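You operate a simulated robot arm through the tools that you are given. There is no shell and no other tool. Be economical: measure what you need, move in short steps, check, and stop when the job is done.

You are at the controls of a simulated two-armed robot. One attempt, no reset.

TASK
Put the sesame pastry from the counter on the top of the delivery box. Then put the pink cloth on the counter away on the lower shelf of the trolley. Then open the small fridge door. Do these in the order given.

It is judged by the outcome, as a careful person would: the job done as asked, and still so three seconds after it is handed in. It fails if anything else is knocked over, pushed out of place, dropped, spilled or broken. Flat cloth is picked up by pressing the open fingertips on it (5 to 10 N) and closing them slowly along it; thin cloth reads only 2 to 8 mm in the jaws.

THE ROBOT
Two 7-joint arms with two-finger parallel grippers on one trunk, on a base that drives. Base frame: it is fixed to the floor where the robot stands at the start and does not move with it; the origin is under the middle of the robot, x ahead of it, y to its left, z up; the surface under the hand at the start is at about z = 0.83. Lengths are in m, angles in rad, forces in N, time in s.
The left shoulder is at the start at [0.05, 0.165, 1.105], the right one opposite. With the tool pointing down near the work surface each hand reaches from about 0.24 to 0.7 m from the robot's upright axis, wherever it stands, measured 20 degrees to its own side. Places, roughly: lower shelf of the trolley [-1.3, 0.3, 0.6]; pink cloth (8x6x3 cm) [0.5, -0.3, 0.8]; small fridge door [5.9, -1.8, 0.7]; top of the delivery box [1.6, -2, 0.4]. Payload 3.91 kg a hand.
The tool frame of a hand sits at the grasp point between the pads (the TCP): z along the fingers, y along the line on which they close. The tips reach 0.03 m beyond it. The gripper opens to 0.11 m. The fingers are 0.02 m wide and 0.01 m thick; the gripper's body (0.048 by 0.112 m) begins 0.055 m behind the TCP.
Orientation is told as [roll, pitch, yaw] about the base's x, y, z axes, in that order, counted from this pose: with the fingers straight down and closing along the base's y, the tool's x points along the base's -x, its y along +y and its z along -z.

THE INTERFACE
- The arms move only by the tool apply_moves. It takes "left_commands", "right_commands" or both (then of equal length, played together; a hand with none holds still); each is a list of rows, each a list of 7 numbers: the shift along the tool's x, y, z in units of 150 mm (1.0 is 150 mm), then the turn, a rotation vector about the tool's x, y, z in units of 180 degrees (1.0 is 180 degrees), then the finger opening in m, from 0 to 0.11. In form: [[dx, dy, dz, wx, wy, wz, jaw], ...]. A call has 1 to 12 rows; each row is the pose to reach, as a shift and turn from the pose commanded when the call began, along the tool's axes at that moment. A call with a number of a shift or a turn outside -1 to 1 is refused whole. A row lasts 0.2 s, in which the tool goes at most 0.05 m and 0.15 rad; a call with a longer step from one row to the next is refused whole, and so is a gripper value outside its range. A pose out of reach is approached as far as the arm can. The call stops where the force on the tool passes 40 N (or 10 N more than at its start, if that is more) or the arm is blocked; 0.2 s more then pass. The fingers move at their own pace (about 0.045 m/s each) and stop on an object; they squeeze with about 38 N. The grip force told is the motor's: it shows also when the fingers shut on nothing. Time passes only in rows, and 0.2 s behind the last, so rows that repeat a pose let the fingers close. It gives the time, the measured TCP pose, the force on the tool (base axes), the opening and the grip force at its end, in the units of the frame above (readings bear some noise), with the torque about the TCP (base axes, N m) and any sound that the robot's microphone picked up.
- Cameras (640 x 400 px; columns grow to the right, rows downward): "scene" is now at [0.1137, -0.0221, 1.2773]; the picture's right is [-0.25, -0.97, 0.00], its down [-0.54, 0.14, -0.83] and it looks along [0.80, -0.21, -0.56] (base axes); focal length 280 px, centre (320, 200). "left" rides on the left gripper at [0.072, -0.017, -0.103] in its tool frame; the picture's right is [0.23, 0.97, 0.00], its down [-0.76, 0.18, -0.62] and it looks along [-0.61, 0.14, 0.78] (tool axes); focal length 222 px, centre (320, 200). "right" rides on the right gripper at [0.072, 0.017, -0.103] in its tool frame; the picture's right is [-0.23, 0.97, 0.00], its down [-0.76, -0.18, -0.62] and it looks along [-0.61, -0.14, 0.78] (tool axes); focal length 222 px, centre (320, 200). There is no depth. A picture from a camera that has moved, and an enlarged one, comes with that camera's place and axes in the base frame and with its lens.
- capture(camera): a new picture of that camera. The clock stands still meanwhile.
- slide_trunk(by): slides the trunk up (or, below 0, down) by that many m; the arms and the scene camera ride with it, the base frame stays. It gives what a move gives, with no picture.
- drive_base(legs): drives the robot by 1 to 6 legs, each [ahead, left, turn to the left] in m, m and rad, along the robot's own axes; the way and the turn of a leg run together, so that a leg with both is an arc; at most 1.5 m and 3.142 rad a leg. The arms and the cameras ride along, it lands a little off, and it stops where it bumps. It gives what a move gives.
- head_to(pan, tilt): turns the head with the scene camera to pan (to the left, within 1.396 rad either way) and tilt (down, from -0.506 to 1.204), counted from straight ahead of the robot. It gives what a move gives.
- close_up(camera, box): a new picture of the part [left, top, right, bottom] of that camera's present view, enlarged. The clock stands still meanwhile.
- job_done(): hands the job in; it is judged then, once.

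Work in short steps. Places have to be worked out from the pictures, the camera data and where the tool is seen: move nearer, look again, correct. Check each grasp and each placing, and mend what went wrong. You have 165 turns and 130 pictures in all, those below and enlarged ones among them. Open the grippers and draw the arms clear of the work before you hand the job in, unless the task says otherwise; then end with one line.

The tools are called after ">>>" as a command line: name --argument value ..., lists and objects as JSON in quotes. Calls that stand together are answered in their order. apply_moves: Moves the arms, as the interface text tells. Its arguments: {"type":"object","properties":{"left_commands":{"type":"array","items":{"type":"array","items":{"type":"number"}}},"right_commands":{"type":"array","items":{"type":"array","items":{"type":"number"}}}},"required":[]} The other tools are called the same way: slide_trunk (by) slides the trunk up or down; drive_base (legs) drives the base; head_to (pan, tilt) turns the head that bears the scene camera; capture (camera) takes a picture; close_up (camera, box) takes an enlarged picture of a part of a camera's view; job_done () hands the job in.

At the start:

```text
time_s: 0.0
left_tool_pos: [0.407, 0.0942, 1.0971]
left_ee_rot: [0.0, 0.0, 0.003]
left_wrist_force: [-0.3, -0.6, 0.1]
left_ft_torque: [-0.03, -0.02, 0.02]
left_finger_gap: 0.1101
left_gripper_force: 0.1
right_tool_pos: [0.4367, -0.3365, 1.0516]
right_ee_rot: [0.001, 0.0, -0.002]
right_wrist_force: [-1.1, 0.0, 0.7]
right_ft_torque: [-0.02, -0.02, -0.01]
right_finger_gap: 0.11
right_gripper_force: 0.0
trunk travel left (down, up): [-0.325, 0.178]
robot x, y, heading: [0.0007, 0.0046, -0.001]
head pan, tilt: [-0.251, 0.592]
```

scene: 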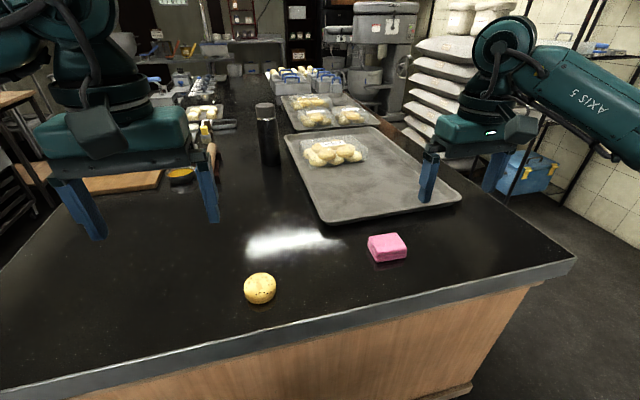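
right: 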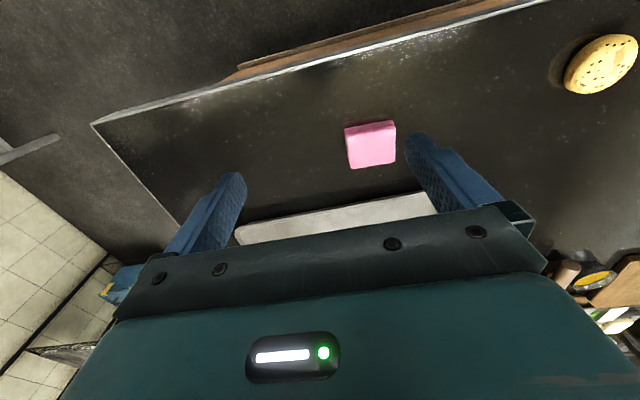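
left: 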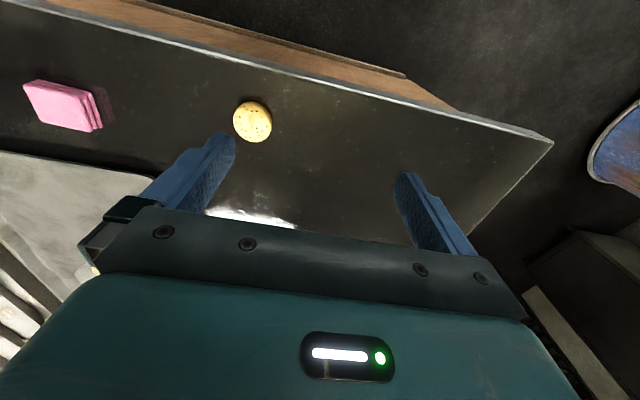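

The pastry works out at about (0.475, 0.0) and the cloth at about (0.518, -0.28), from two cameras each. I bring both hands above them at about z 0.95 and look again.

>>> apply_moves --left_commands '[[-0.09, -0.125, 0.196, 0, 0, 0, 0.11], [-0.18, -0.25, 0.392, 0, 0, 0, 0.11], [-0.27, -0.375, 0.588, 0, 0, 0, 0.11], [-0.36, -0.5, 0.784, 0, 0, 0, 0.11], [-0.453, -0.627, 0.98, 0, 0, 0, 0.11]]' --right_commands '[[-0.108, 0.075, 0.136, 0, 0, 0, 0.11], [-0.216, 0.15, 0.272, 0, 0, 0, 0.11], [-0.324, 0.226, 0.408, 0, 0, 0, 0.11], [-0.432, 0.302, 0.544, 0, 0, 0, 0.11], [-0.54, 0.377, 0.68, 0, 0, 0, 0.11]]'

>>> capture --camera "left"

>>> capture --camera "right"

>>> capture --camera "scene"

```text
time_s: 1.2
left_tool_pos: [0.4727, 0.0008, 0.9481]
left_ee_rot: [0.0, 0.0, 0.001]
left_wrist_force: [-0.5, -0.4, 0.2]
left_ft_torque: [0.0, -0.02, 0.02]
left_finger_gap: 0.1099
left_gripper_force: 0.2
right_tool_pos: [0.5175, -0.2806, 0.9524]
right_ee_rot: [0.0, 0.001, 0.0]
right_wrist_force: [0.3, 0.2, -0.5]
right_ft_torque: [-0.02, 0.01, 0.0]
right_finger_gap: 0.11
right_gripper_force: 0.1
trunk travel left (down, up): [-0.325, 0.178]
robot x, y, heading: [0.0025, 0.0021, -0.002]
head pan, tilt: [-0.251, 0.592]
```

```text
126 pictures are left
camera left: at [0.3995, -0.0148, 1.0513], right [-0.23, 0.97, 0.0], down [0.76, 0.18, 0.62], along [0.61, 0.14, -0.78], focal length 222 px, centre (320, 200)
```

left: 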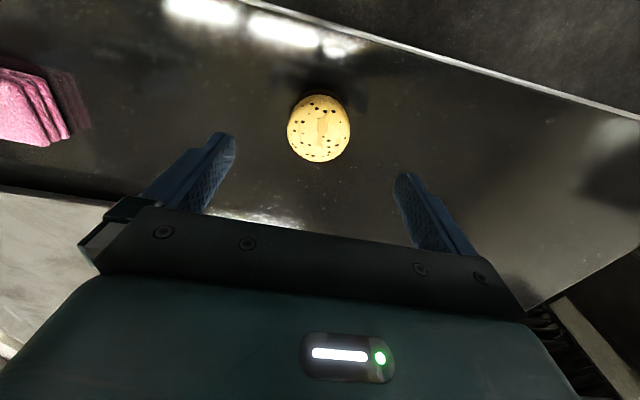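

```text
125 pictures are left
camera right: at [0.445, -0.2629, 1.0544], right [0.23, 0.97, 0.0], down [0.76, -0.18, 0.62], along [0.61, -0.14, -0.78], focal length 222 px, centre (320, 200)
```

right: 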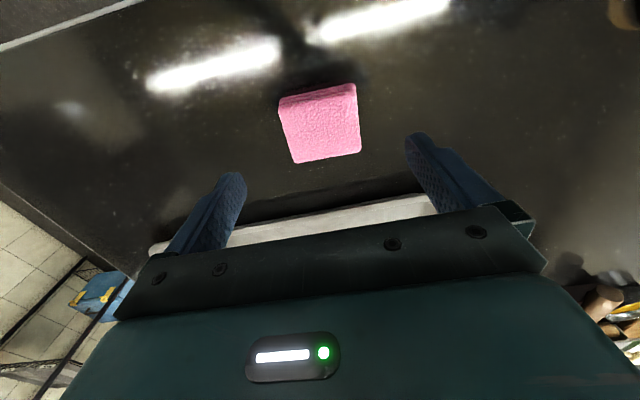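

```text
124 pictures are left
camera scene: at [0.1142, -0.0222, 1.2773], right [-0.25, -0.97, 0.0], down [-0.54, 0.14, -0.83], along [0.8, -0.21, -0.56], focal length 280 px, centre (320, 200)
```

scene: 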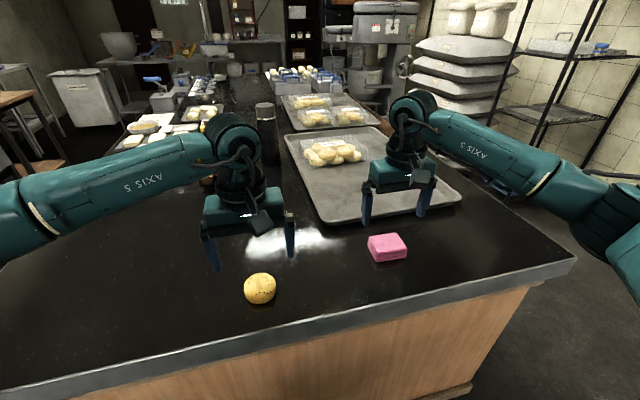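

The hands sit directly over both items; the pastry is ~5.5 cm across and the cloth ~6 cm along y. I lower both (tips ~8 mm above the counter), then close.

>>> apply_moves --left_commands '[[0, 0, 0.2, 0, 0, 0, 0.11], [0, 0, 0.4, 0, 0, 0, 0.11], [0, 0, 0.54, 0, 0, 0, 0.11], [0, 0, 0.54, 0, 0, 0, 0.08], [0, 0, 0.54, 0, 0, 0, 0.06], [0, 0, 0.54, 0, 0, 0, 0.05], [0, 0, 0.54, 0, 0, 0, 0.045], [0, 0, 0.54, 0, 0, 0, 0.04], [0, 0, 0.54, 0, 0, 0, 0.04]]' --right_commands '[[0, 0, 0.2, 0, 0, 0, 0.11], [0, 0, 0.4, 0, 0, 0, 0.11], [0, 0.01, 0.58, 0, 0, 0, 0.11], [0, 0.01, 0.58, 0, 0, 0, 0.08], [0, 0.01, 0.58, 0, 0, 0, 0.06], [0, 0.01, 0.58, 0, 0, 0, 0.04], [0, 0.01, 0.58, 0, 0, 0, 0.02], [0, 0.01, 0.58, 0, 0, 0, 0.0], [0, 0.01, 0.58, 0, 0, 0, 0.0]]'

>>> capture --camera "scene"

```text
time_s: 3.2
left_tool_pos: [0.4739, 0.0009, 0.8679]
left_ee_rot: [0.0, 0.001, 0.002]
left_wrist_force: [0.0, -0.1, -0.2]
left_ft_torque: [-0.02, 0.0, -0.02]
left_finger_gap: 0.0586
left_gripper_force: 38.1
right_tool_pos: [0.517, -0.2806, 0.8638]
right_ee_rot: [0.001, 0.0, 0.0]
right_wrist_force: [0.0, -0.8, 0.2]
right_ft_torque: [0.0, 0.0, 0.02]
right_finger_gap: 0.0709
right_gripper_force: 37.7
trunk travel left (down, up): [-0.325, 0.178]
robot x, y, heading: [0.0012, 0.0027, -0.003]
head pan, tilt: [-0.251, 0.592]
```

```text
123 pictures are left
camera scene: at [0.1138, -0.0221, 1.2773], right [-0.25, -0.97, 0.0], down [-0.54, 0.14, -0.83], along [0.8, -0.21, -0.56], focal length 280 px, centre (320, 200)
```

scene: 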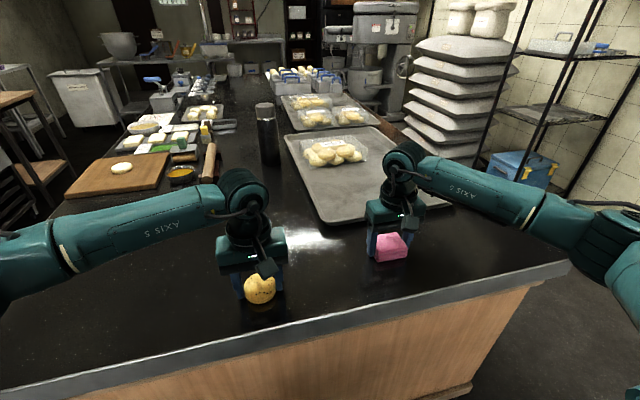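

Both are gripped (0.059 and 0.071 m at 38 N). I lift both 0.15 m.

>>> apply_moves --left_commands '[[0, 0, -0.25, 0, 0, 0, 0.04], [0, 0, -0.5, 0, 0, 0, 0.04], [0, 0, -0.75, 0, 0, 0, 0.04], [0, 0, -1, 0, 0, 0, 0.04]]' --right_commands '[[0, 0, -0.25, 0, 0, 0, 0.0], [0, 0, -0.5, 0, 0, 0, 0.0], [0, 0, -0.75, 0, 0, 0, 0.0], [0, 0, -1, 0, 0, 0, 0.0]]'

>>> capture --camera "scene"

>>> head_to --pan -1.2 --tilt 0.5

>>> capture --camera "scene"

```text
time_s: 4.2
left_tool_pos: [0.4746, -0.0004, 1.0183]
left_ee_rot: [0.0, 0.001, 0.001]
left_wrist_force: [0.5, -0.1, -1.1]
left_ft_torque: [0.01, 0.01, -0.01]
left_finger_gap: 0.0586
left_gripper_force: 38.1
right_tool_pos: [0.5158, -0.2774, 1.0137]
right_ee_rot: [-0.001, 0.0, 0.001]
right_wrist_force: [-0.4, 0.5, -0.2]
right_ft_torque: [0.04, 0.01, -0.02]
right_finger_gap: 0.0709
right_gripper_force: 37.4
trunk travel left (down, up): [-0.325, 0.178]
robot x, y, heading: [0.002, -0.003, -0.003]
head pan, tilt: [-0.251, 0.592]
```

```text
122 pictures are left
camera scene: at [0.1134, -0.022, 1.2773], right [-0.25, -0.97, 0.0], down [-0.54, 0.14, -0.83], along [0.8, -0.21, -0.56], focal length 280 px, centre (320, 200)
```

scene: 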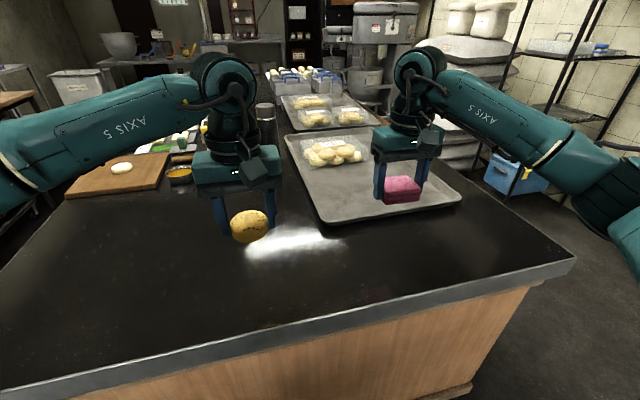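

```text
time_s: 5.4
left_tool_pos: [0.4743, -0.0009, 1.0168]
left_ee_rot: [-0.001, 0.0, -0.001]
left_wrist_force: [0.5, 0.4, -1.1]
left_ft_torque: [0.0, -0.03, -0.02]
left_finger_gap: 0.0583
left_gripper_force: 38.3
right_tool_pos: [0.5158, -0.2789, 1.0123]
right_ee_rot: [0.001, 0.001, 0.0]
right_wrist_force: [-0.4, 0.4, -1.3]
right_ft_torque: [-0.02, -0.04, -0.01]
right_finger_gap: 0.0707
right_gripper_force: 37.7
trunk travel left (down, up): [-0.325, 0.178]
robot x, y, heading: [-0.0009, 0.0028, 0.0]
head pan, tilt: [-1.201, 0.499]
```

```text
121 pictures are left
camera scene: at [0.061, -0.0848, 1.2857], right [-0.93, -0.36, 0.0], down [-0.17, 0.45, -0.88], along [0.32, -0.82, -0.48], focal length 280 px, centre (320, 200)
```

scene: 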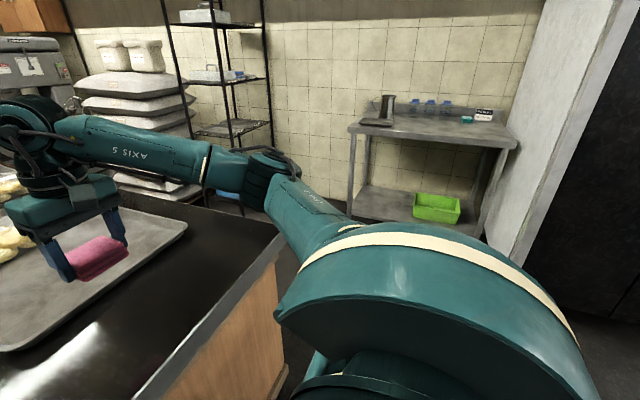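

Both items hang free, 15 cm up. I back off 0.35 m from the counter and draw the hands in.

>>> drive_base --legs '[[-0.35, 0, 0]]'

>>> apply_moves --left_commands '[[0.25, 0.15, -0.1, 0, 0, 0, 0.04], [0.5, 0.3, -0.2, 0, 0, 0, 0.04], [0.75, 0.45, -0.3, 0, 0, 0, 0.04], [0.9, 0.6, -0.3, 0, 0, 0, 0.04]]' --right_commands '[[0.25, 0, -0.1, 0, 0, 0, 0.0], [0.5, 0, -0.2, 0, 0, 0, 0.0], [0.75, 0, -0.3, 0, 0, 0, 0.0], [1.0, 0, -0.3, 0, 0, 0, 0.0]]'

>>> capture --camera "scene"

```text
time_s: 7.7
left_tool_pos: [0.1225, 0.003, 1.0165]
left_ee_rot: [0.001, 0.0, 0.011]
left_wrist_force: [0.1, -0.1, -1.1]
left_ft_torque: [0.0, 0.01, 0.0]
left_finger_gap: 0.0587
left_gripper_force: 38.2
right_tool_pos: [0.1677, -0.274, 1.0134]
right_ee_rot: [-0.001, 0.0, 0.01]
right_wrist_force: [-0.2, 0.1, 0.3]
right_ft_torque: [0.02, -0.03, -0.01]
right_finger_gap: 0.0708
right_gripper_force: 38.1
trunk travel left (down, up): [-0.325, 0.178]
robot x, y, heading: [-0.3563, -0.0046, 0.011]
head pan, tilt: [-1.201, 0.499]
```

```text
time_s: 8.7
left_tool_pos: [-0.012, 0.0947, 1.0645]
left_ee_rot: [0.0, -0.001, 0.011]
left_wrist_force: [-0.1, 0.0, -1.0]
left_ft_torque: [-0.01, 0.0, 0.01]
left_finger_gap: 0.0584
left_gripper_force: 38.2
right_tool_pos: [0.0173, -0.2754, 1.0581]
right_ee_rot: [0.001, 0.0, 0.008]
right_wrist_force: [0.1, -0.6, -1.1]
right_ft_torque: [-0.01, -0.01, 0.02]
right_finger_gap: 0.0708
right_gripper_force: 37.7
trunk travel left (down, up): [-0.325, 0.178]
robot x, y, heading: [-0.3546, -0.0044, 0.014]
head pan, tilt: [-1.201, 0.499]
```

```text
120 pictures are left
camera scene: at [-0.2893, -0.0857, 1.2857], right [-0.93, -0.37, 0.0], down [-0.18, 0.44, -0.88], along [0.33, -0.82, -0.48], focal length 280 px, centre (320, 200)
```

scene: 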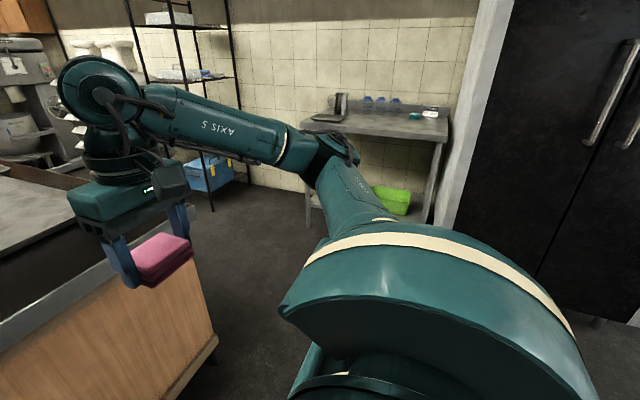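

The way toward the delivery box looks clear past the counter's end. I turn right in place by 0.95 rad and look along the route.

>>> drive_base --legs '[[0, 0, -0.95]]'

>>> head_to --pan 0.0 --tilt 0.4

>>> capture --camera "scene"

```text
time_s: 11.6
left_tool_pos: [-0.0803, -0.2271, 1.0626]
left_ee_rot: [0.001, -0.002, -0.956]
left_wrist_force: [0.2, 0.3, -0.5]
left_ft_torque: [-0.02, 0.04, 0.0]
left_finger_gap: 0.0587
left_gripper_force: 38.1
right_tool_pos: [-0.3663, -0.4602, 1.0569]
right_ee_rot: [0.002, -0.001, -0.956]
right_wrist_force: [-0.3, 0.0, -0.8]
right_ft_torque: [-0.03, -0.03, -0.03]
right_finger_gap: 0.0708
right_gripper_force: 38.1
trunk travel left (down, up): [-0.325, 0.178]
robot x, y, heading: [-0.3525, -0.0048, -0.957]
head pan, tilt: [-1.201, 0.499]
```

```text
time_s: 13.0
left_tool_pos: [-0.0794, -0.2266, 1.0633]
left_ee_rot: [0.0, -0.001, -0.957]
left_wrist_force: [0.5, 0.3, -0.5]
left_ft_torque: [0.0, 0.01, 0.01]
left_finger_gap: 0.0583
left_gripper_force: 38.4
right_tool_pos: [-0.3665, -0.4612, 1.0597]
right_ee_rot: [0.001, -0.001, -0.957]
right_wrist_force: [0.3, -0.1, 0.6]
right_ft_torque: [-0.02, -0.01, -0.02]
right_finger_gap: 0.0707
right_gripper_force: 38.0
trunk travel left (down, up): [-0.325, 0.178]
robot x, y, heading: [-0.3519, -0.0016, -0.96]
head pan, tilt: [0.0, 0.4]
```

```text
119 pictures are left
camera scene: at [-0.2817, -0.1015, 1.2948], right [-0.82, -0.58, 0.0], down [-0.22, 0.32, -0.92], along [0.53, -0.75, -0.39], focal length 280 px, centre (320, 200)
```

scene: 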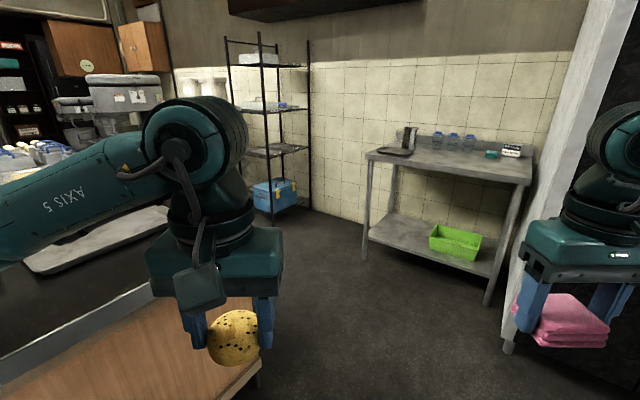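

The blue delivery box stands on the bottom level of a black rack at ~(1.6,-2.0), with a shelf above it, so I will need a side approach. I drive around the counter's end, first steering further right, then turn to face along +x.

>>> drive_base --legs '[[0, 0, -0.44], [1.2, 0, 0], [0, 0, 1.0]]'

>>> capture --camera "scene"

```text
time_s: 18.9
left_tool_pos: [-0.0298, -1.276, 1.0635]
left_ee_rot: [0.0, 0.0, -1.392]
left_wrist_force: [-0.3, 0.4, -0.3]
left_ft_torque: [0.02, -0.01, -0.01]
left_finger_gap: 0.0584
left_gripper_force: 38.5
right_tool_pos: [-0.3903, -1.3601, 1.0576]
right_ee_rot: [-0.004, 0.009, -1.408]
right_wrist_force: [0.0, 5.1, 0.4]
right_ft_torque: [-0.54, -0.21, -0.3]
right_finger_gap: 0.0705
right_gripper_force: 38.0
trunk travel left (down, up): [-0.325, 0.178]
robot x, y, heading: [-0.1773, -0.9574, -1.398]
head pan, tilt: [0.0, 0.4]
stopped in leg 2: the force on the tool passed its limit at 149 N (the readings are from after the stop); the commanded pose is now the measured one
```

```text
118 pictures are left
camera scene: at [-0.1602, -1.0768, 1.295], right [-0.98, -0.18, 0.0], down [-0.07, 0.38, -0.92], along [0.16, -0.91, -0.39], focal length 280 px, centre (320, 200)
```

scene: 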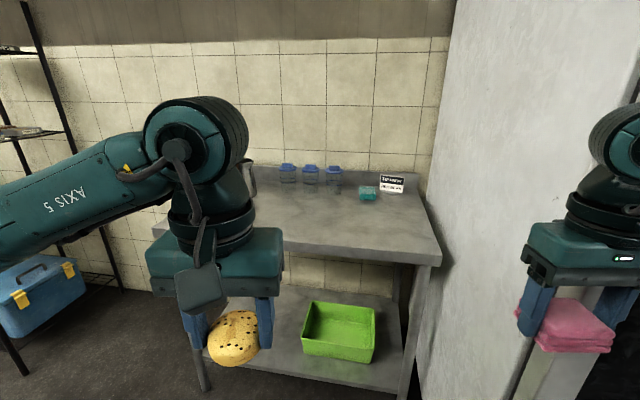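

The right hand touched the white panel end on the right; the cloth is still held. I back up, shift left, and turn.

>>> drive_base --legs '[[-0.12, 0.0, 0], [0, 0, 1.0]]'

>>> capture --camera "scene"

>>> capture --camera "right"

```text
time_s: 22.7
left_tool_pos: [0.147, -0.8875, 1.0634]
left_ee_rot: [0.0, 0.0, -0.402]
left_wrist_force: [0.8, -0.5, -1.1]
left_ft_torque: [0.0, 0.01, 0.01]
left_finger_gap: 0.0584
left_gripper_force: 38.4
right_tool_pos: [0.0207, -1.2347, 1.0565]
right_ee_rot: [-0.003, 0.012, -0.419]
right_wrist_force: [0.7, -0.7, -0.2]
right_ft_torque: [-0.02, -0.02, -0.01]
right_finger_gap: 0.0708
right_gripper_force: 38.2
trunk travel left (down, up): [-0.325, 0.178]
robot x, y, heading: [-0.2011, -0.8366, -0.402]
head pan, tilt: [0.0, 0.4]
```

```text
117 pictures are left
camera scene: at [-0.0911, -0.8862, 1.2948], right [-0.39, -0.92, 0.0], down [-0.36, 0.15, -0.92], along [0.85, -0.36, -0.39], focal length 280 px, centre (320, 200)
```

scene: 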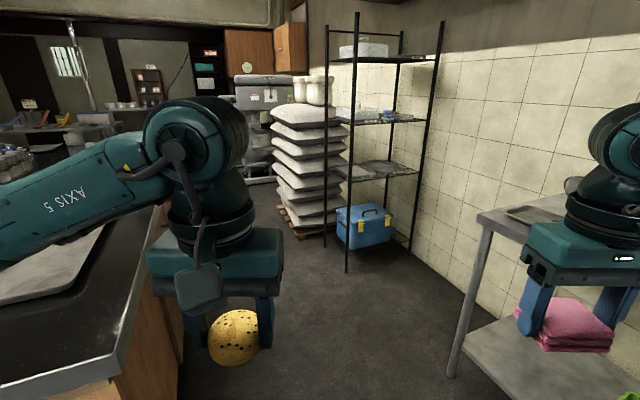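

```text
116 pictures are left
camera right: at [-0.0383, -1.1896, 1.1612], right [0.6, 0.8, -0.01], down [0.63, -0.47, 0.62], along [0.49, -0.37, -0.79], focal length 222 px, centre (320, 200)
```

right: 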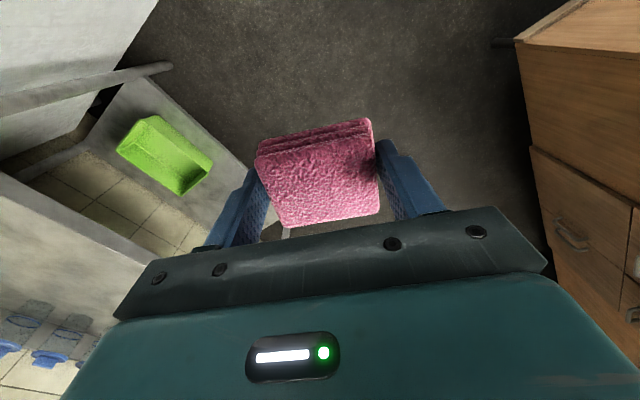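

The rack's open long side faces −x (posts at about x 1.42–1.80, y −1.74 to −2.33), with the box on the bottom level. I drive down the aisle between the counter and the steel table to get closer.

>>> drive_base --legs '[[0, 0, -0.06], [0.85, 0, 0]]'

>>> head_to --pan -0.2 --tilt 0.5

>>> capture --camera "scene"

```text
time_s: 27.6
left_tool_pos: [0.9019, -1.2776, 1.0631]
left_ee_rot: [0.0, 0.001, -0.45]
left_wrist_force: [-0.5, 0.0, -1.3]
left_ft_torque: [-0.01, 0.01, -0.02]
left_finger_gap: 0.0583
left_gripper_force: 36.9
right_tool_pos: [0.7575, -1.618, 1.0569]
right_ee_rot: [-0.004, 0.012, -0.467]
right_wrist_force: [-0.4, -0.5, -0.8]
right_ft_torque: [0.04, 0.03, 0.0]
right_finger_gap: 0.071
right_gripper_force: 37.9
trunk travel left (down, up): [-0.325, 0.178]
robot x, y, heading: [0.5538, -1.214, -0.454]
head pan, tilt: [0.0, 0.4]
```

```text
time_s: 28.3
left_tool_pos: [0.9017, -1.2782, 1.0633]
left_ee_rot: [0.0, 0.001, -0.452]
left_wrist_force: [-1.0, -0.7, -0.8]
left_ft_torque: [-0.04, 0.0, -0.01]
left_finger_gap: 0.0583
left_gripper_force: 38.0
right_tool_pos: [0.758, -1.6175, 1.0579]
right_ee_rot: [-0.002, 0.01, -0.467]
right_wrist_force: [0.7, 0.0, -0.7]
right_ft_torque: [-0.01, -0.02, 0.01]
right_finger_gap: 0.0709
right_gripper_force: 38.4
trunk travel left (down, up): [-0.325, 0.178]
robot x, y, heading: [0.554, -1.2089, -0.455]
head pan, tilt: [-0.201, 0.499]
```

```text
115 pictures are left
camera scene: at [0.6525, -1.2796, 1.2857], right [-0.61, -0.8, 0.0], down [-0.38, 0.29, -0.88], along [0.7, -0.53, -0.48], focal length 280 px, centre (320, 200)
```

scene: 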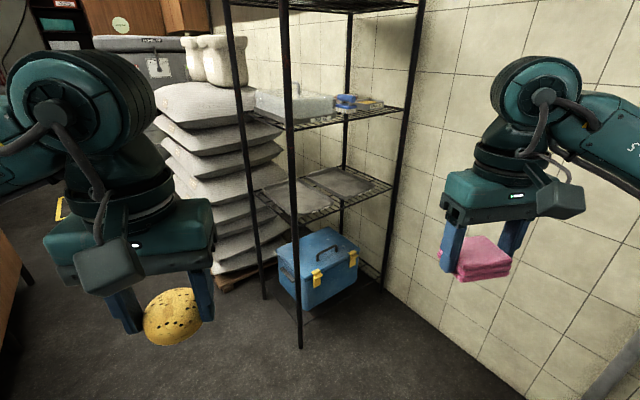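

The rack's box front faces −x, top ~z 0.4, shelf above ~z 0.72. I zoom in on the box top to see the handle and free area.

>>> close_up --camera "scene" --box '[240, 160, 400, 320]'

```text
2.50 times, centred on (320, 240) of scene
camera zoom: at [0.6525, -1.2796, 1.2857], right [-0.61, -0.8, 0.0], down [-0.38, 0.29, -0.88], along [0.7, -0.53, -0.48], focal length 701 px, centre (320, 100)
```

zoom: 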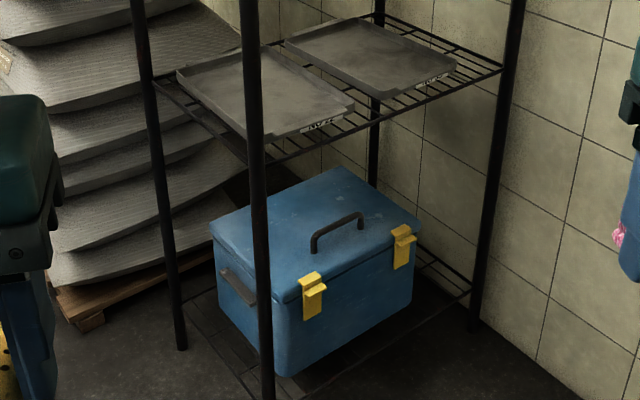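

The box top spans about x 1.42–1.66, y −1.76…−2.10, with the handle near x 1.48, y −1.89…−2.01. I'll place the pastry at the left of the handle, ~(1.53,−1.82). I position the robot facing the rack.

>>> drive_base --legs '[[0, 0, 0.5], [0.28, 0, 0], [0, -0.55, 0]]'

>>> head_to --pan 0.0 --tilt 0.75

>>> capture --camera "scene"

```text
time_s: 36.6
left_tool_pos: [1.2014, -1.6447, 1.0629]
left_ee_rot: [-0.001, 0.001, 0.046]
left_wrist_force: [0.5, -0.1, -1.3]
left_ft_torque: [-0.02, 0.0, 0.01]
left_finger_gap: 0.0582
left_gripper_force: 38.4
right_tool_pos: [1.2391, -2.0119, 1.0562]
right_ee_rot: [-0.004, 0.011, 0.031]
right_wrist_force: [-0.2, -0.8, 0.1]
right_ft_torque: [-0.02, 0.03, 0.02]
right_finger_gap: 0.0709
right_gripper_force: 37.8
trunk travel left (down, up): [-0.325, 0.178]
robot x, y, heading: [0.8684, -1.7501, 0.046]
head pan, tilt: [-0.201, 0.499]
```

```text
time_s: 37.4
left_tool_pos: [1.2012, -1.6441, 1.063]
left_ee_rot: [-0.002, 0.0, 0.047]
left_wrist_force: [0.0, 0.1, -0.3]
left_ft_torque: [-0.01, 0.01, -0.02]
left_finger_gap: 0.0581
left_gripper_force: 38.2
right_tool_pos: [1.2373, -2.0127, 1.0573]
right_ee_rot: [-0.003, 0.009, 0.032]
right_wrist_force: [-0.5, -0.4, -0.6]
right_ft_torque: [0.0, 0.03, -0.01]
right_finger_gap: 0.0706
right_gripper_force: 37.8
trunk travel left (down, up): [-0.325, 0.178]
robot x, y, heading: [0.8621, -1.7525, 0.045]
head pan, tilt: [0.0, 0.75]
```

```text
113 pictures are left
camera scene: at [0.9764, -1.7463, 1.2638], right [0.05, -1.0, 0.0], down [-0.68, -0.03, -0.73], along [0.73, 0.03, -0.68], focal length 280 px, centre (320, 200)
```

scene: 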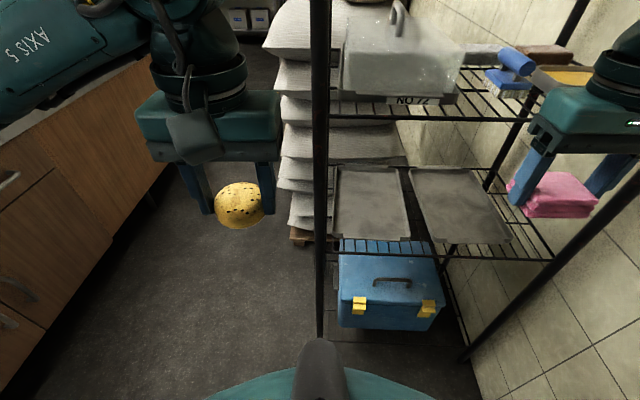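

Handle is at about y −1.91…−2.03 and the post at y −1.73, so the target is ~(1.53,−1.84). Before shifting right I check the right arm's clearance to the wall.

>>> head_to --pan -1.2 --tilt 0.6

>>> capture --camera "scene"

```text
time_s: 38.8
left_tool_pos: [1.2017, -1.6437, 1.063]
left_ee_rot: [0.0, 0.0, 0.048]
left_wrist_force: [-0.6, 0.1, -0.1]
left_ft_torque: [-0.03, 0.02, 0.0]
left_finger_gap: 0.0582
left_gripper_force: 38.0
right_tool_pos: [1.2377, -2.012, 1.058]
right_ee_rot: [-0.004, 0.01, 0.029]
right_wrist_force: [-0.1, 0.1, -1.2]
right_ft_torque: [-0.04, -0.01, 0.03]
right_finger_gap: 0.0707
right_gripper_force: 37.6
trunk travel left (down, up): [-0.325, 0.178]
robot x, y, heading: [0.8656, -1.7523, 0.045]
head pan, tilt: [-1.201, 0.6]
```

```text
112 pictures are left
camera scene: at [0.9293, -1.8308, 1.2766], right [-0.91, -0.4, 0.0], down [-0.23, 0.52, -0.82], along [0.33, -0.75, -0.57], focal length 280 px, centre (320, 200)
```

scene: 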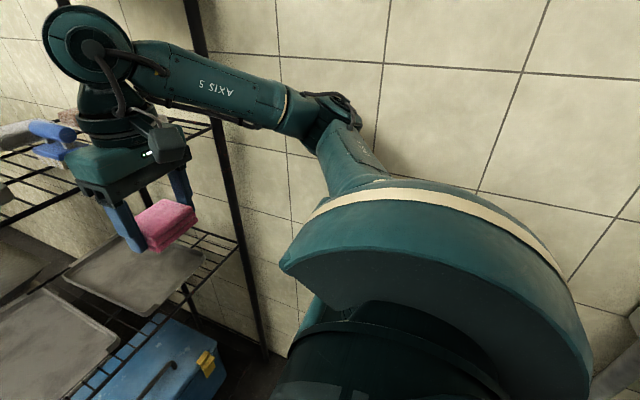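

The right elbow is close to the wall, so I stay here. I lower the trunk 0.30 m, then raise/move the right hand aside while the left hand goes to a staging point in front of the box.

>>> slide_trunk --by -0.3

>>> apply_moves --left_commands '[[0, 0, 0, 0, 0, 0, 0.04], [0, 0, 0, 0, 0, 0, 0.04], [-0.1, -0.2, 0.08, 0, 0, -0.006, 0.04], [-0.2, -0.4, 0.16, 0, 0, -0.012, 0.04], [-0.3, -0.6, 0.26, 0, 0, -0.02, 0.04], [-0.4, -0.8, 0.34, 0, 0, -0.026, 0.04], [-0.47, -1.0, 0.42, 0, 0, -0.032, 0.04]]' --right_commands '[[0, -0.06, -0.2, 0, 0, 0, 0], [0, -0.12, -0.4, 0, 0, 0, 0], [0, -0.18, -0.6, 0, 0, 0, 0], [0, -0.24, -0.8, 0, 0, 0, 0], [0, -0.3, -1.0, 0, 0, 0, 0], [0, -0.3, -1.0, 0, 0, 0, 0], [0, -0.3, -1.0, 0, 0, 0, 0]]'

>>> head_to --pan -0.1 --tilt 0.5

>>> capture --camera "scene"

```text
time_s: 41.8
left_tool_pos: [1.2013, -1.645, 0.7632]
left_ee_rot: [0.0, 0.0, 0.048]
left_wrist_force: [0.1, 0.4, -1.2]
left_ft_torque: [0.01, 0.0, 0.0]
left_finger_gap: 0.0583
left_gripper_force: 37.4
right_tool_pos: [1.2383, -2.0112, 0.7564]
right_ee_rot: [-0.002, 0.01, 0.03]
right_wrist_force: [0.1, -0.3, -0.4]
right_ft_torque: [0.03, 0.0, 0.02]
right_finger_gap: 0.0708
right_gripper_force: 37.7
trunk travel left (down, up): [-0.025, 0.478]
robot x, y, heading: [0.8653, -1.7488, 0.044]
head pan, tilt: [-1.201, 0.6]
```

```text
time_s: 43.4
left_tool_pos: [1.2795, -1.7909, 0.6991]
left_ee_rot: [-0.002, 0.0, 0.148]
left_wrist_force: [-0.4, -0.2, 0.0]
left_ft_torque: [0.0, 0.0, -0.03]
left_finger_gap: 0.0585
left_gripper_force: 38.2
right_tool_pos: [1.239, -2.0571, 0.9071]
right_ee_rot: [-0.005, 0.01, 0.03]
right_wrist_force: [-0.4, 0.2, -0.5]
right_ft_torque: [0.03, 0.02, 0.01]
right_finger_gap: 0.0709
right_gripper_force: 37.9
trunk travel left (down, up): [-0.025, 0.478]
robot x, y, heading: [0.866, -1.7485, 0.048]
head pan, tilt: [-1.201, 0.6]
```

```text
time_s: 44.8
left_tool_pos: [1.2794, -1.7915, 0.6998]
left_ee_rot: [0.0, 0.0, 0.148]
left_wrist_force: [0.2, -0.5, -0.3]
left_ft_torque: [0.0, -0.01, -0.02]
left_finger_gap: 0.0583
left_gripper_force: 38.0
right_tool_pos: [1.2392, -2.0583, 0.9068]
right_ee_rot: [-0.005, 0.011, 0.029]
right_wrist_force: [-0.1, 0.1, -0.6]
right_ft_torque: [-0.04, 0.0, 0.01]
right_finger_gap: 0.0708
right_gripper_force: 38.0
trunk travel left (down, up): [-0.025, 0.478]
robot x, y, heading: [0.8665, -1.7559, 0.045]
head pan, tilt: [-0.099, 0.499]
```

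```text
111 pictures are left
camera scene: at [0.9844, -1.755, 0.9857], right [-0.05, -1.0, 0.0], down [-0.48, 0.03, -0.88], along [0.88, -0.05, -0.48], focal length 280 px, centre (320, 200)
```

scene: 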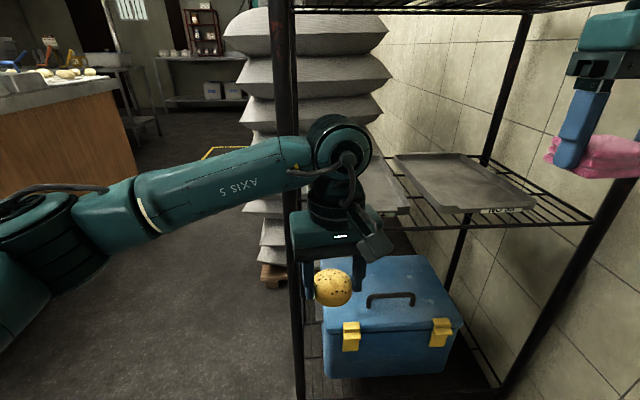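

The view confirms box and handle positions. I tilt the left hand 45° so the fingers point forward-down while lowering to z≈0.57, still in front of the rack.

>>> apply_moves --left_commands '[[0, -0.05, 0.14, 0, -0.042, 0, 0.04], [0, -0.1, 0.28, 0, -0.084, 0, 0.04], [0, -0.15, 0.42, 0, -0.126, 0, 0.04], [0, -0.2, 0.56, 0, -0.168, 0, 0.04], [0, -0.25, 0.7, 0, -0.21, 0, 0.04], [0, -0.3, 0.84, 0, -0.25, 0, 0.04]]'

>>> capture --camera "scene"

>>> capture --camera "left"

```text
time_s: 46.1
left_tool_pos: [1.2847, -1.8352, 0.5723]
left_ee_rot: [0.0, -0.787, 0.149]
left_wrist_force: [0.0, 0.2, -0.4]
left_ft_torque: [0.04, 0.01, 0.05]
left_finger_gap: 0.058
left_gripper_force: 38.3
right_tool_pos: [1.2413, -2.057, 0.9071]
right_ee_rot: [-0.004, 0.01, 0.031]
right_wrist_force: [-0.4, 0.6, -0.1]
right_ft_torque: [0.0, 0.01, 0.02]
right_finger_gap: 0.0705
right_gripper_force: 37.8
trunk travel left (down, up): [-0.025, 0.478]
robot x, y, heading: [0.8608, -1.7516, 0.044]
head pan, tilt: [-0.099, 0.499]
```

```text
110 pictures are left
camera scene: at [0.9844, -1.7549, 0.9857], right [-0.05, -1.0, 0.0], down [-0.48, 0.03, -0.88], along [0.88, -0.05, -0.48], focal length 280 px, centre (320, 200)
```

scene: 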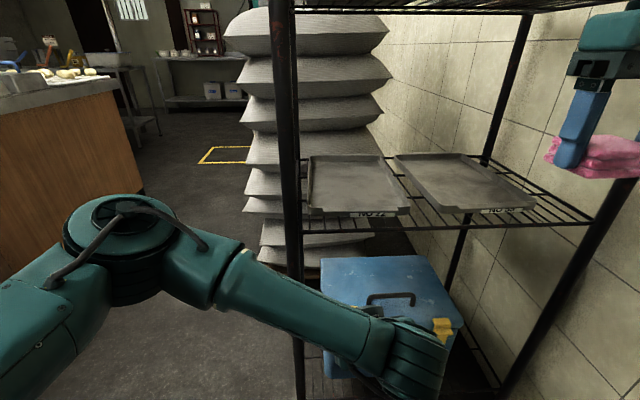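

```text
109 pictures are left
camera left: at [1.1623, -1.869, 0.5941], right [-0.3, 0.94, -0.16], down [0.07, 0.19, 0.98], along [0.95, 0.28, -0.12], focal length 222 px, centre (320, 200)
```

left: 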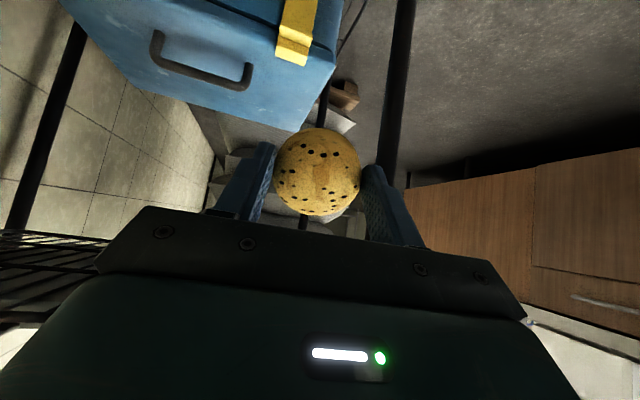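

The tilt is good. I zoom the left camera on the box to fix the left edge and handle relative to the pastry.

>>> close_up --camera "left" --box '[120, 0, 440, 200]'

```text
2.00 times, centred on (280, 100) of left
camera zoom: at [1.1623, -1.869, 0.5941], right [-0.3, 0.94, -0.16], down [0.07, 0.19, 0.98], along [0.95, 0.28, -0.12], focal length 444 px, centre (400, 400)
```

zoom: 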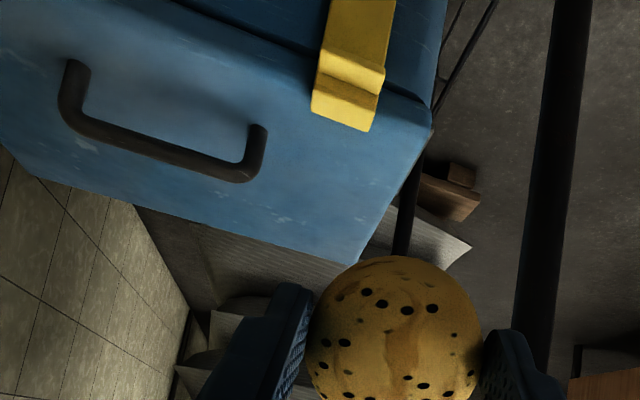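

Box left edge ≈ y −1.80, handle ≈ −1.91; I aim the TCP at (1.525,−1.86) so the pastry lands at about x 1.56 behind/left of the handle. I advance the first half.

>>> apply_moves --left_commands '[[-0.1, -0.05, 0.18, 0, 0, 0, 0.04], [-0.2, -0.1, 0.36, 0, 0, 0, 0.04], [-0.29, -0.15, 0.54, 0, 0, 0, 0.04], [-0.385, -0.2, 0.72, 0, 0, 0, 0.04]]'

>>> capture --camera "left"

>>> capture --camera "scene"

```text
time_s: 47.1
left_tool_pos: [1.4062, -1.8488, 0.5377]
left_ee_rot: [-0.001, -0.782, 0.146]
left_wrist_force: [-0.6, -0.3, -0.6]
left_ft_torque: [0.01, -0.01, 0.02]
left_finger_gap: 0.0582
left_gripper_force: 37.8
right_tool_pos: [1.2403, -2.0568, 0.9072]
right_ee_rot: [-0.002, 0.013, 0.03]
right_wrist_force: [0.3, -1.2, -0.6]
right_ft_torque: [-0.01, -0.01, 0.02]
right_finger_gap: 0.0706
right_gripper_force: 38.0
trunk travel left (down, up): [-0.025, 0.478]
robot x, y, heading: [0.8671, -1.7515, 0.043]
head pan, tilt: [-0.099, 0.499]
```

```text
107 pictures are left
camera left: at [1.2844, -1.8819, 0.5588], right [-0.3, 0.94, -0.16], down [0.07, 0.19, 0.98], along [0.95, 0.28, -0.12], focal length 222 px, centre (320, 200)
```

left: 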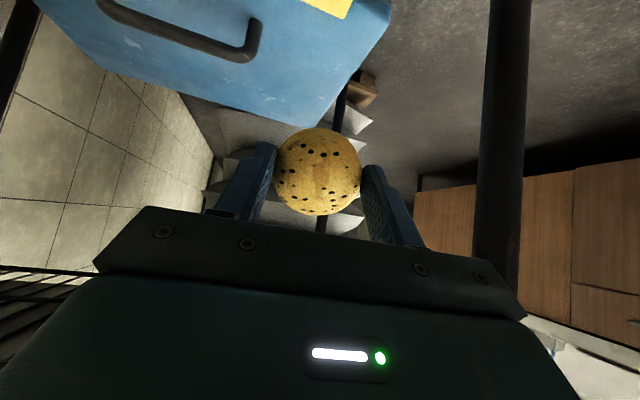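

```text
106 pictures are left
camera scene: at [0.9844, -1.7549, 0.9857], right [-0.05, -1.0, 0.0], down [-0.48, 0.03, -0.88], along [0.88, -0.05, -0.48], focal length 280 px, centre (320, 200)
```

scene: 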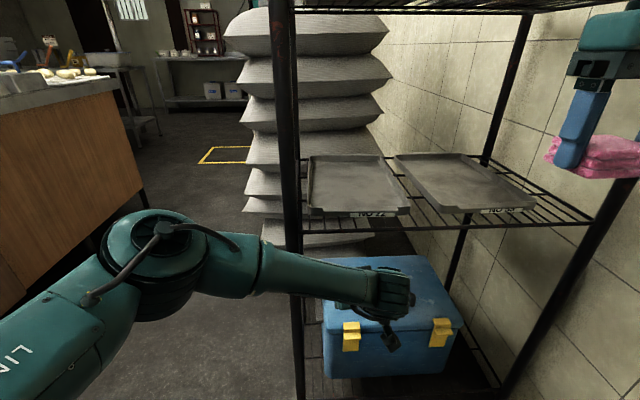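

Clearances look fine to shelf, post and handle. I advance to above the landing spot at z≈0.49.

>>> apply_moves --left_commands '[[-0.1, -0.06, 0.19, 0, 0, 0, 0.04], [-0.18, -0.1, 0.38, 0, 0, 0, 0.04], [-0.25, -0.15, 0.58, 0, 0, 0, 0.04], [-0.319, -0.2, 0.773, 0, 0, 0, 0.04]]'

>>> capture --camera "left"

>>> capture --camera "scene"

```text
time_s: 48.1
left_tool_pos: [1.4876, -1.8551, 0.4994]
left_ee_rot: [0.002, -0.785, 0.145]
left_wrist_force: [0.9, -0.7, -0.3]
left_ft_torque: [0.01, -0.01, 0.0]
left_finger_gap: 0.0582
left_gripper_force: 37.9
left hand out of reach, approached as far as the arm can: row 3, 4
right_tool_pos: [1.2398, -2.0578, 0.9066]
right_ee_rot: [-0.003, 0.01, 0.03]
right_wrist_force: [0.0, 0.0, -0.3]
right_ft_torque: [0.01, 0.01, 0.03]
right_finger_gap: 0.0709
right_gripper_force: 37.8
trunk travel left (down, up): [-0.025, 0.478]
robot x, y, heading: [0.8666, -1.7519, 0.044]
head pan, tilt: [-0.099, 0.499]
```

```text
105 pictures are left
camera left: at [1.3659, -1.889, 0.5211], right [-0.3, 0.94, -0.16], down [0.07, 0.19, 0.98], along [0.95, 0.29, -0.12], focal length 222 px, centre (320, 200)
```

left: 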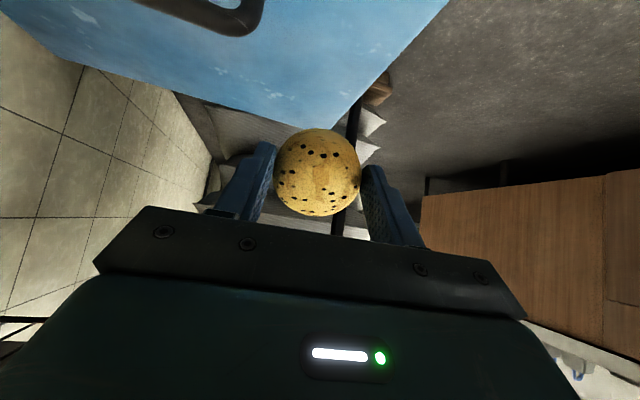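

```text
104 pictures are left
camera scene: at [0.9845, -1.7549, 0.9856], right [-0.05, -1.0, 0.0], down [-0.48, 0.03, -0.88], along [0.88, -0.05, -0.48], focal length 280 px, centre (320, 200)
```

scene: 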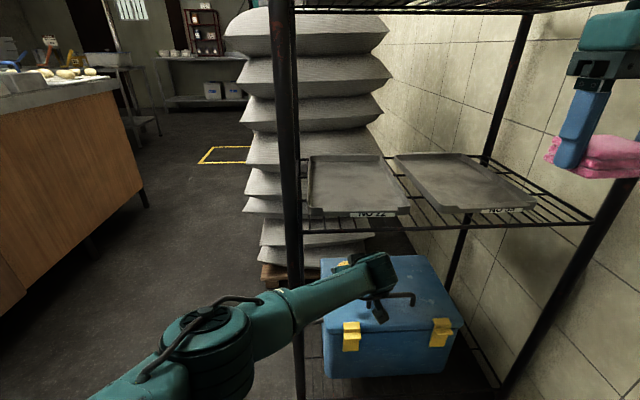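

The left arm reached its limit at x=1.488. I drive ahead 4 cm, which carries the hand to about 1.53.

>>> drive_base --legs '[[0.05, 0, 0]]'

>>> close_up --camera "left" --box '[160, 0, 480, 200]'

>>> capture --camera "scene"

```text
time_s: 49.1
left_tool_pos: [1.5375, -1.8539, 0.4996]
left_ee_rot: [0.001, -0.785, 0.147]
left_wrist_force: [0.2, -0.7, -0.5]
left_ft_torque: [0.0, -0.02, 0.04]
left_finger_gap: 0.0583
left_gripper_force: 38.0
right_tool_pos: [1.2903, -2.054, 0.9067]
right_ee_rot: [-0.004, 0.011, 0.031]
right_wrist_force: [-0.4, -0.7, 0.1]
right_ft_torque: [-0.01, -0.03, 0.0]
right_finger_gap: 0.0709
right_gripper_force: 38.2
trunk travel left (down, up): [-0.025, 0.478]
robot x, y, heading: [0.915, -1.7486, 0.041]
head pan, tilt: [-0.099, 0.499]
```

```text
2.00 times, centred on (320, 100) of left
camera zoom: at [1.4155, -1.8872, 0.5218], right [-0.3, 0.94, -0.16], down [0.07, 0.19, 0.98], along [0.95, 0.28, -0.12], focal length 444 px, centre (320, 400)
```

zoom: 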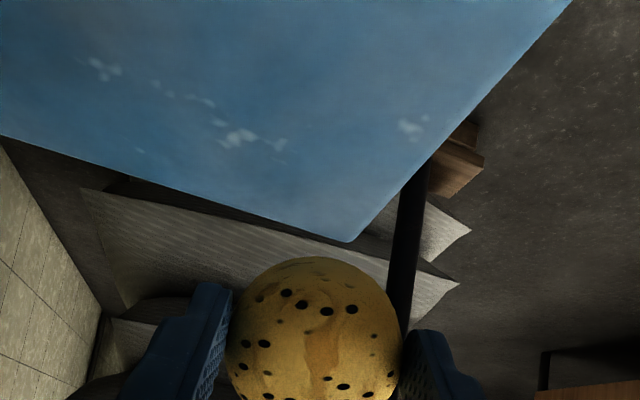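

```text
102 pictures are left
camera scene: at [1.0342, -1.7526, 0.9857], right [-0.05, -1.0, 0.0], down [-0.48, 0.03, -0.88], along [0.88, -0.05, -0.48], focal length 280 px, centre (320, 200)
```

scene: 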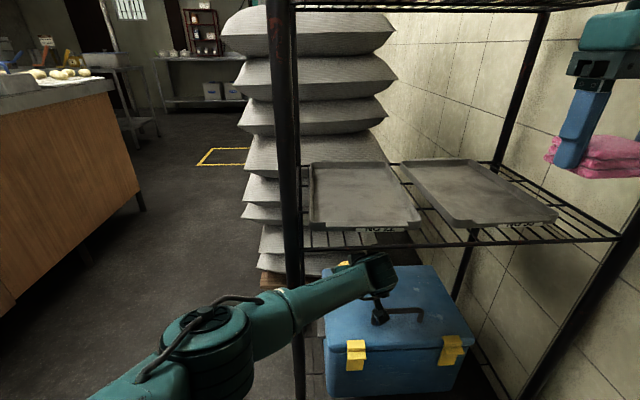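

The left box edge is at y≈−1.817, so the pastry sits too close to it. I shift 3 cm right and lower 3 cm.

>>> apply_moves --left_commands '[[0, -0.1, 0, 0, 0, 0, 0.04], [0, -0.198, -0.01, 0, 0, 0, 0.04], [0.09, -0.198, 0.07, 0, 0, 0, 0.04], [0.186, -0.198, 0.144, 0, 0, 0, 0.04]]'

>>> close_up --camera "left" --box '[160, 0, 480, 200]'

>>> close_up --camera "scene" --box '[260, 200, 500, 400]'

```text
time_s: 50.1
left_tool_pos: [1.5269, -1.8589, 0.4864]
left_ee_rot: [-0.001, -0.786, 0.15]
left_wrist_force: [0.0, -1.0, -1.5]
left_ft_torque: [-0.03, -0.04, 0.02]
left_finger_gap: 0.0582
left_gripper_force: 37.4
left hand out of reach, approached as far as the arm can: row 1, 2, 3, 4
right_tool_pos: [1.2897, -2.0543, 0.9072]
right_ee_rot: [-0.002, 0.009, 0.033]
right_wrist_force: [0.3, 1.0, 0.1]
right_ft_torque: [0.03, 0.01, -0.02]
right_finger_gap: 0.0708
right_gripper_force: 38.5
trunk travel left (down, up): [-0.025, 0.478]
robot x, y, heading: [0.9147, -1.7502, 0.046]
head pan, tilt: [-0.099, 0.499]
```

```text
2.00 times, centred on (320, 100) of left
camera zoom: at [1.4044, -1.8921, 0.5089], right [-0.3, 0.94, -0.16], down [0.07, 0.19, 0.98], along [0.95, 0.28, -0.12], focal length 444 px, centre (320, 400)
```

zoom: 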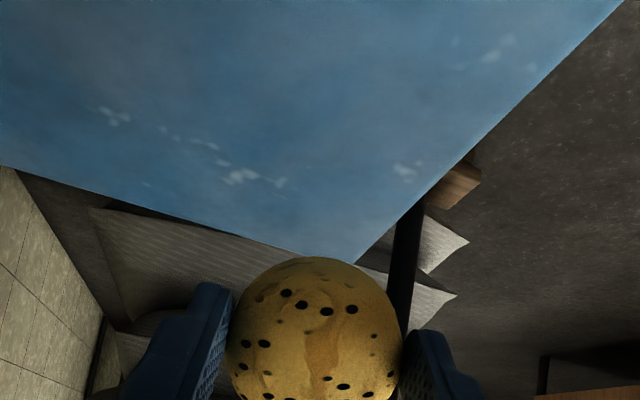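

```text
2.00 times, centred on (380, 300) of scene
camera zoom: at [1.0342, -1.7526, 0.9857], right [-0.05, -1.0, 0.0], down [-0.48, 0.03, -0.88], along [0.88, -0.05, -0.48], focal length 560 px, centre (200, 0)
```

zoom: 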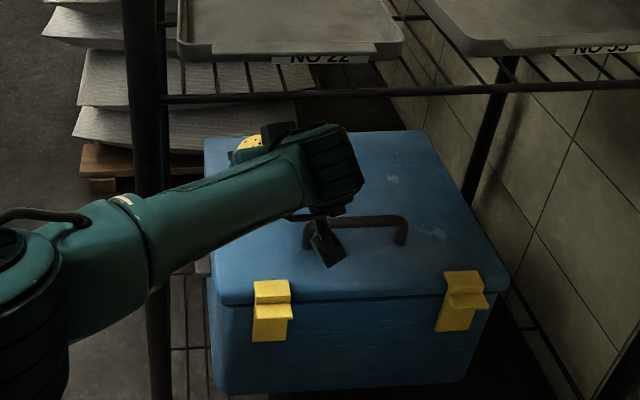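

The arm is at its reach limit here. I pull the target back to about (1.49,−1.87,0.455), which is reachable and lower, then will nudge the base forward.

>>> apply_moves --left_commands '[[0.13, 0.07, -0.13, 0, 0, 0, 0.04], [0.26, 0.14, -0.26, 0, 0, 0, 0.04], [0.378, 0.209, -0.379, 0, 0, 0, 0.04]]'

```text
time_s: 50.9
left_tool_pos: [1.441, -1.8384, 0.4876]
left_ee_rot: [0.001, -0.786, 0.148]
left_wrist_force: [0.6, 0.4, -1.3]
left_ft_torque: [0.01, 0.03, 0.05]
left_finger_gap: 0.0582
left_gripper_force: 37.8
right_tool_pos: [1.2889, -2.0546, 0.9064]
right_ee_rot: [-0.005, 0.011, 0.029]
right_wrist_force: [0.4, -0.4, -1.3]
right_ft_torque: [0.02, -0.01, 0.03]
right_finger_gap: 0.0707
right_gripper_force: 38.2
trunk travel left (down, up): [-0.025, 0.478]
robot x, y, heading: [0.9175, -1.7452, 0.047]
head pan, tilt: [-0.099, 0.499]
```

The arm is free again at (1.441,−1.838,0.488). Before nudging ahead I look down to check the base's front against the rack.

>>> head_to --pan 0.0 --tilt 1.1

>>> capture --camera "scene"

```text
time_s: 51.9
left_tool_pos: [1.4417, -1.8383, 0.487]
left_ee_rot: [-0.001, -0.784, 0.148]
left_wrist_force: [0.1, -0.8, 0.0]
left_ft_torque: [-0.02, 0.02, 0.01]
left_finger_gap: 0.0582
left_gripper_force: 37.8
right_tool_pos: [1.2904, -2.0552, 0.9065]
right_ee_rot: [-0.004, 0.01, 0.032]
right_wrist_force: [-0.2, -0.4, -0.2]
right_ft_torque: [0.01, 0.0, 0.03]
right_finger_gap: 0.0708
right_gripper_force: 37.9
trunk travel left (down, up): [-0.025, 0.478]
robot x, y, heading: [0.916, -1.7484, 0.045]
head pan, tilt: [0.0, 1.1]
```

```text
99 pictures are left
camera scene: at [1.0065, -1.7448, 0.938], right [0.05, -1.0, 0.0], down [-0.89, -0.04, -0.45], along [0.45, 0.02, -0.89], focal length 280 px, centre (320, 200)
```

scene: 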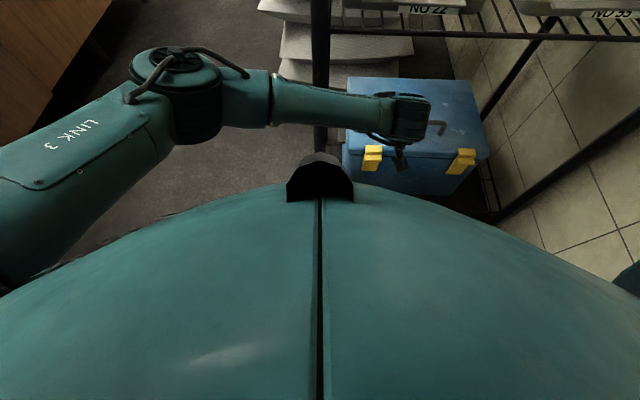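

The base's nose is ~0.39 m ahead of centre (at x≈1.31), leaving ~8 cm to the rack. I drive 4 cm ahead and 4 cm right only, then extend the arm.

>>> drive_base --legs '[[0.035, -0.04, 0]]'

>>> head_to --pan -0.1 --tilt 0.6

```text
time_s: 52.9
left_tool_pos: [1.4772, -1.877, 0.4877]
left_ee_rot: [0.001, -0.785, 0.147]
left_wrist_force: [-0.1, 0.7, -0.5]
left_ft_torque: [0.04, 0.01, 0.01]
left_finger_gap: 0.0582
left_gripper_force: 38.3
right_tool_pos: [1.3258, -2.0929, 0.9067]
right_ee_rot: [-0.004, 0.012, 0.031]
right_wrist_force: [-0.4, -0.6, -0.6]
right_ft_torque: [0.01, 0.0, 0.0]
right_finger_gap: 0.0708
right_gripper_force: 38.2
trunk travel left (down, up): [-0.025, 0.478]
robot x, y, heading: [0.9566, -1.7877, 0.048]
head pan, tilt: [0.0, 1.1]
```

```text
time_s: 53.8
left_tool_pos: [1.4782, -1.8782, 0.486]
left_ee_rot: [0.0, -0.787, 0.147]
left_wrist_force: [-0.1, 0.0, 0.3]
left_ft_torque: [0.0, -0.01, -0.02]
left_finger_gap: 0.0582
left_gripper_force: 38.4
right_tool_pos: [1.3265, -2.0936, 0.9076]
right_ee_rot: [-0.005, 0.01, 0.032]
right_wrist_force: [-0.1, -1.8, -0.5]
right_ft_torque: [0.01, 0.01, 0.0]
right_finger_gap: 0.071
right_gripper_force: 38.4
trunk travel left (down, up): [-0.025, 0.478]
robot x, y, heading: [0.9513, -1.7868, 0.044]
head pan, tilt: [-0.099, 0.6]
```

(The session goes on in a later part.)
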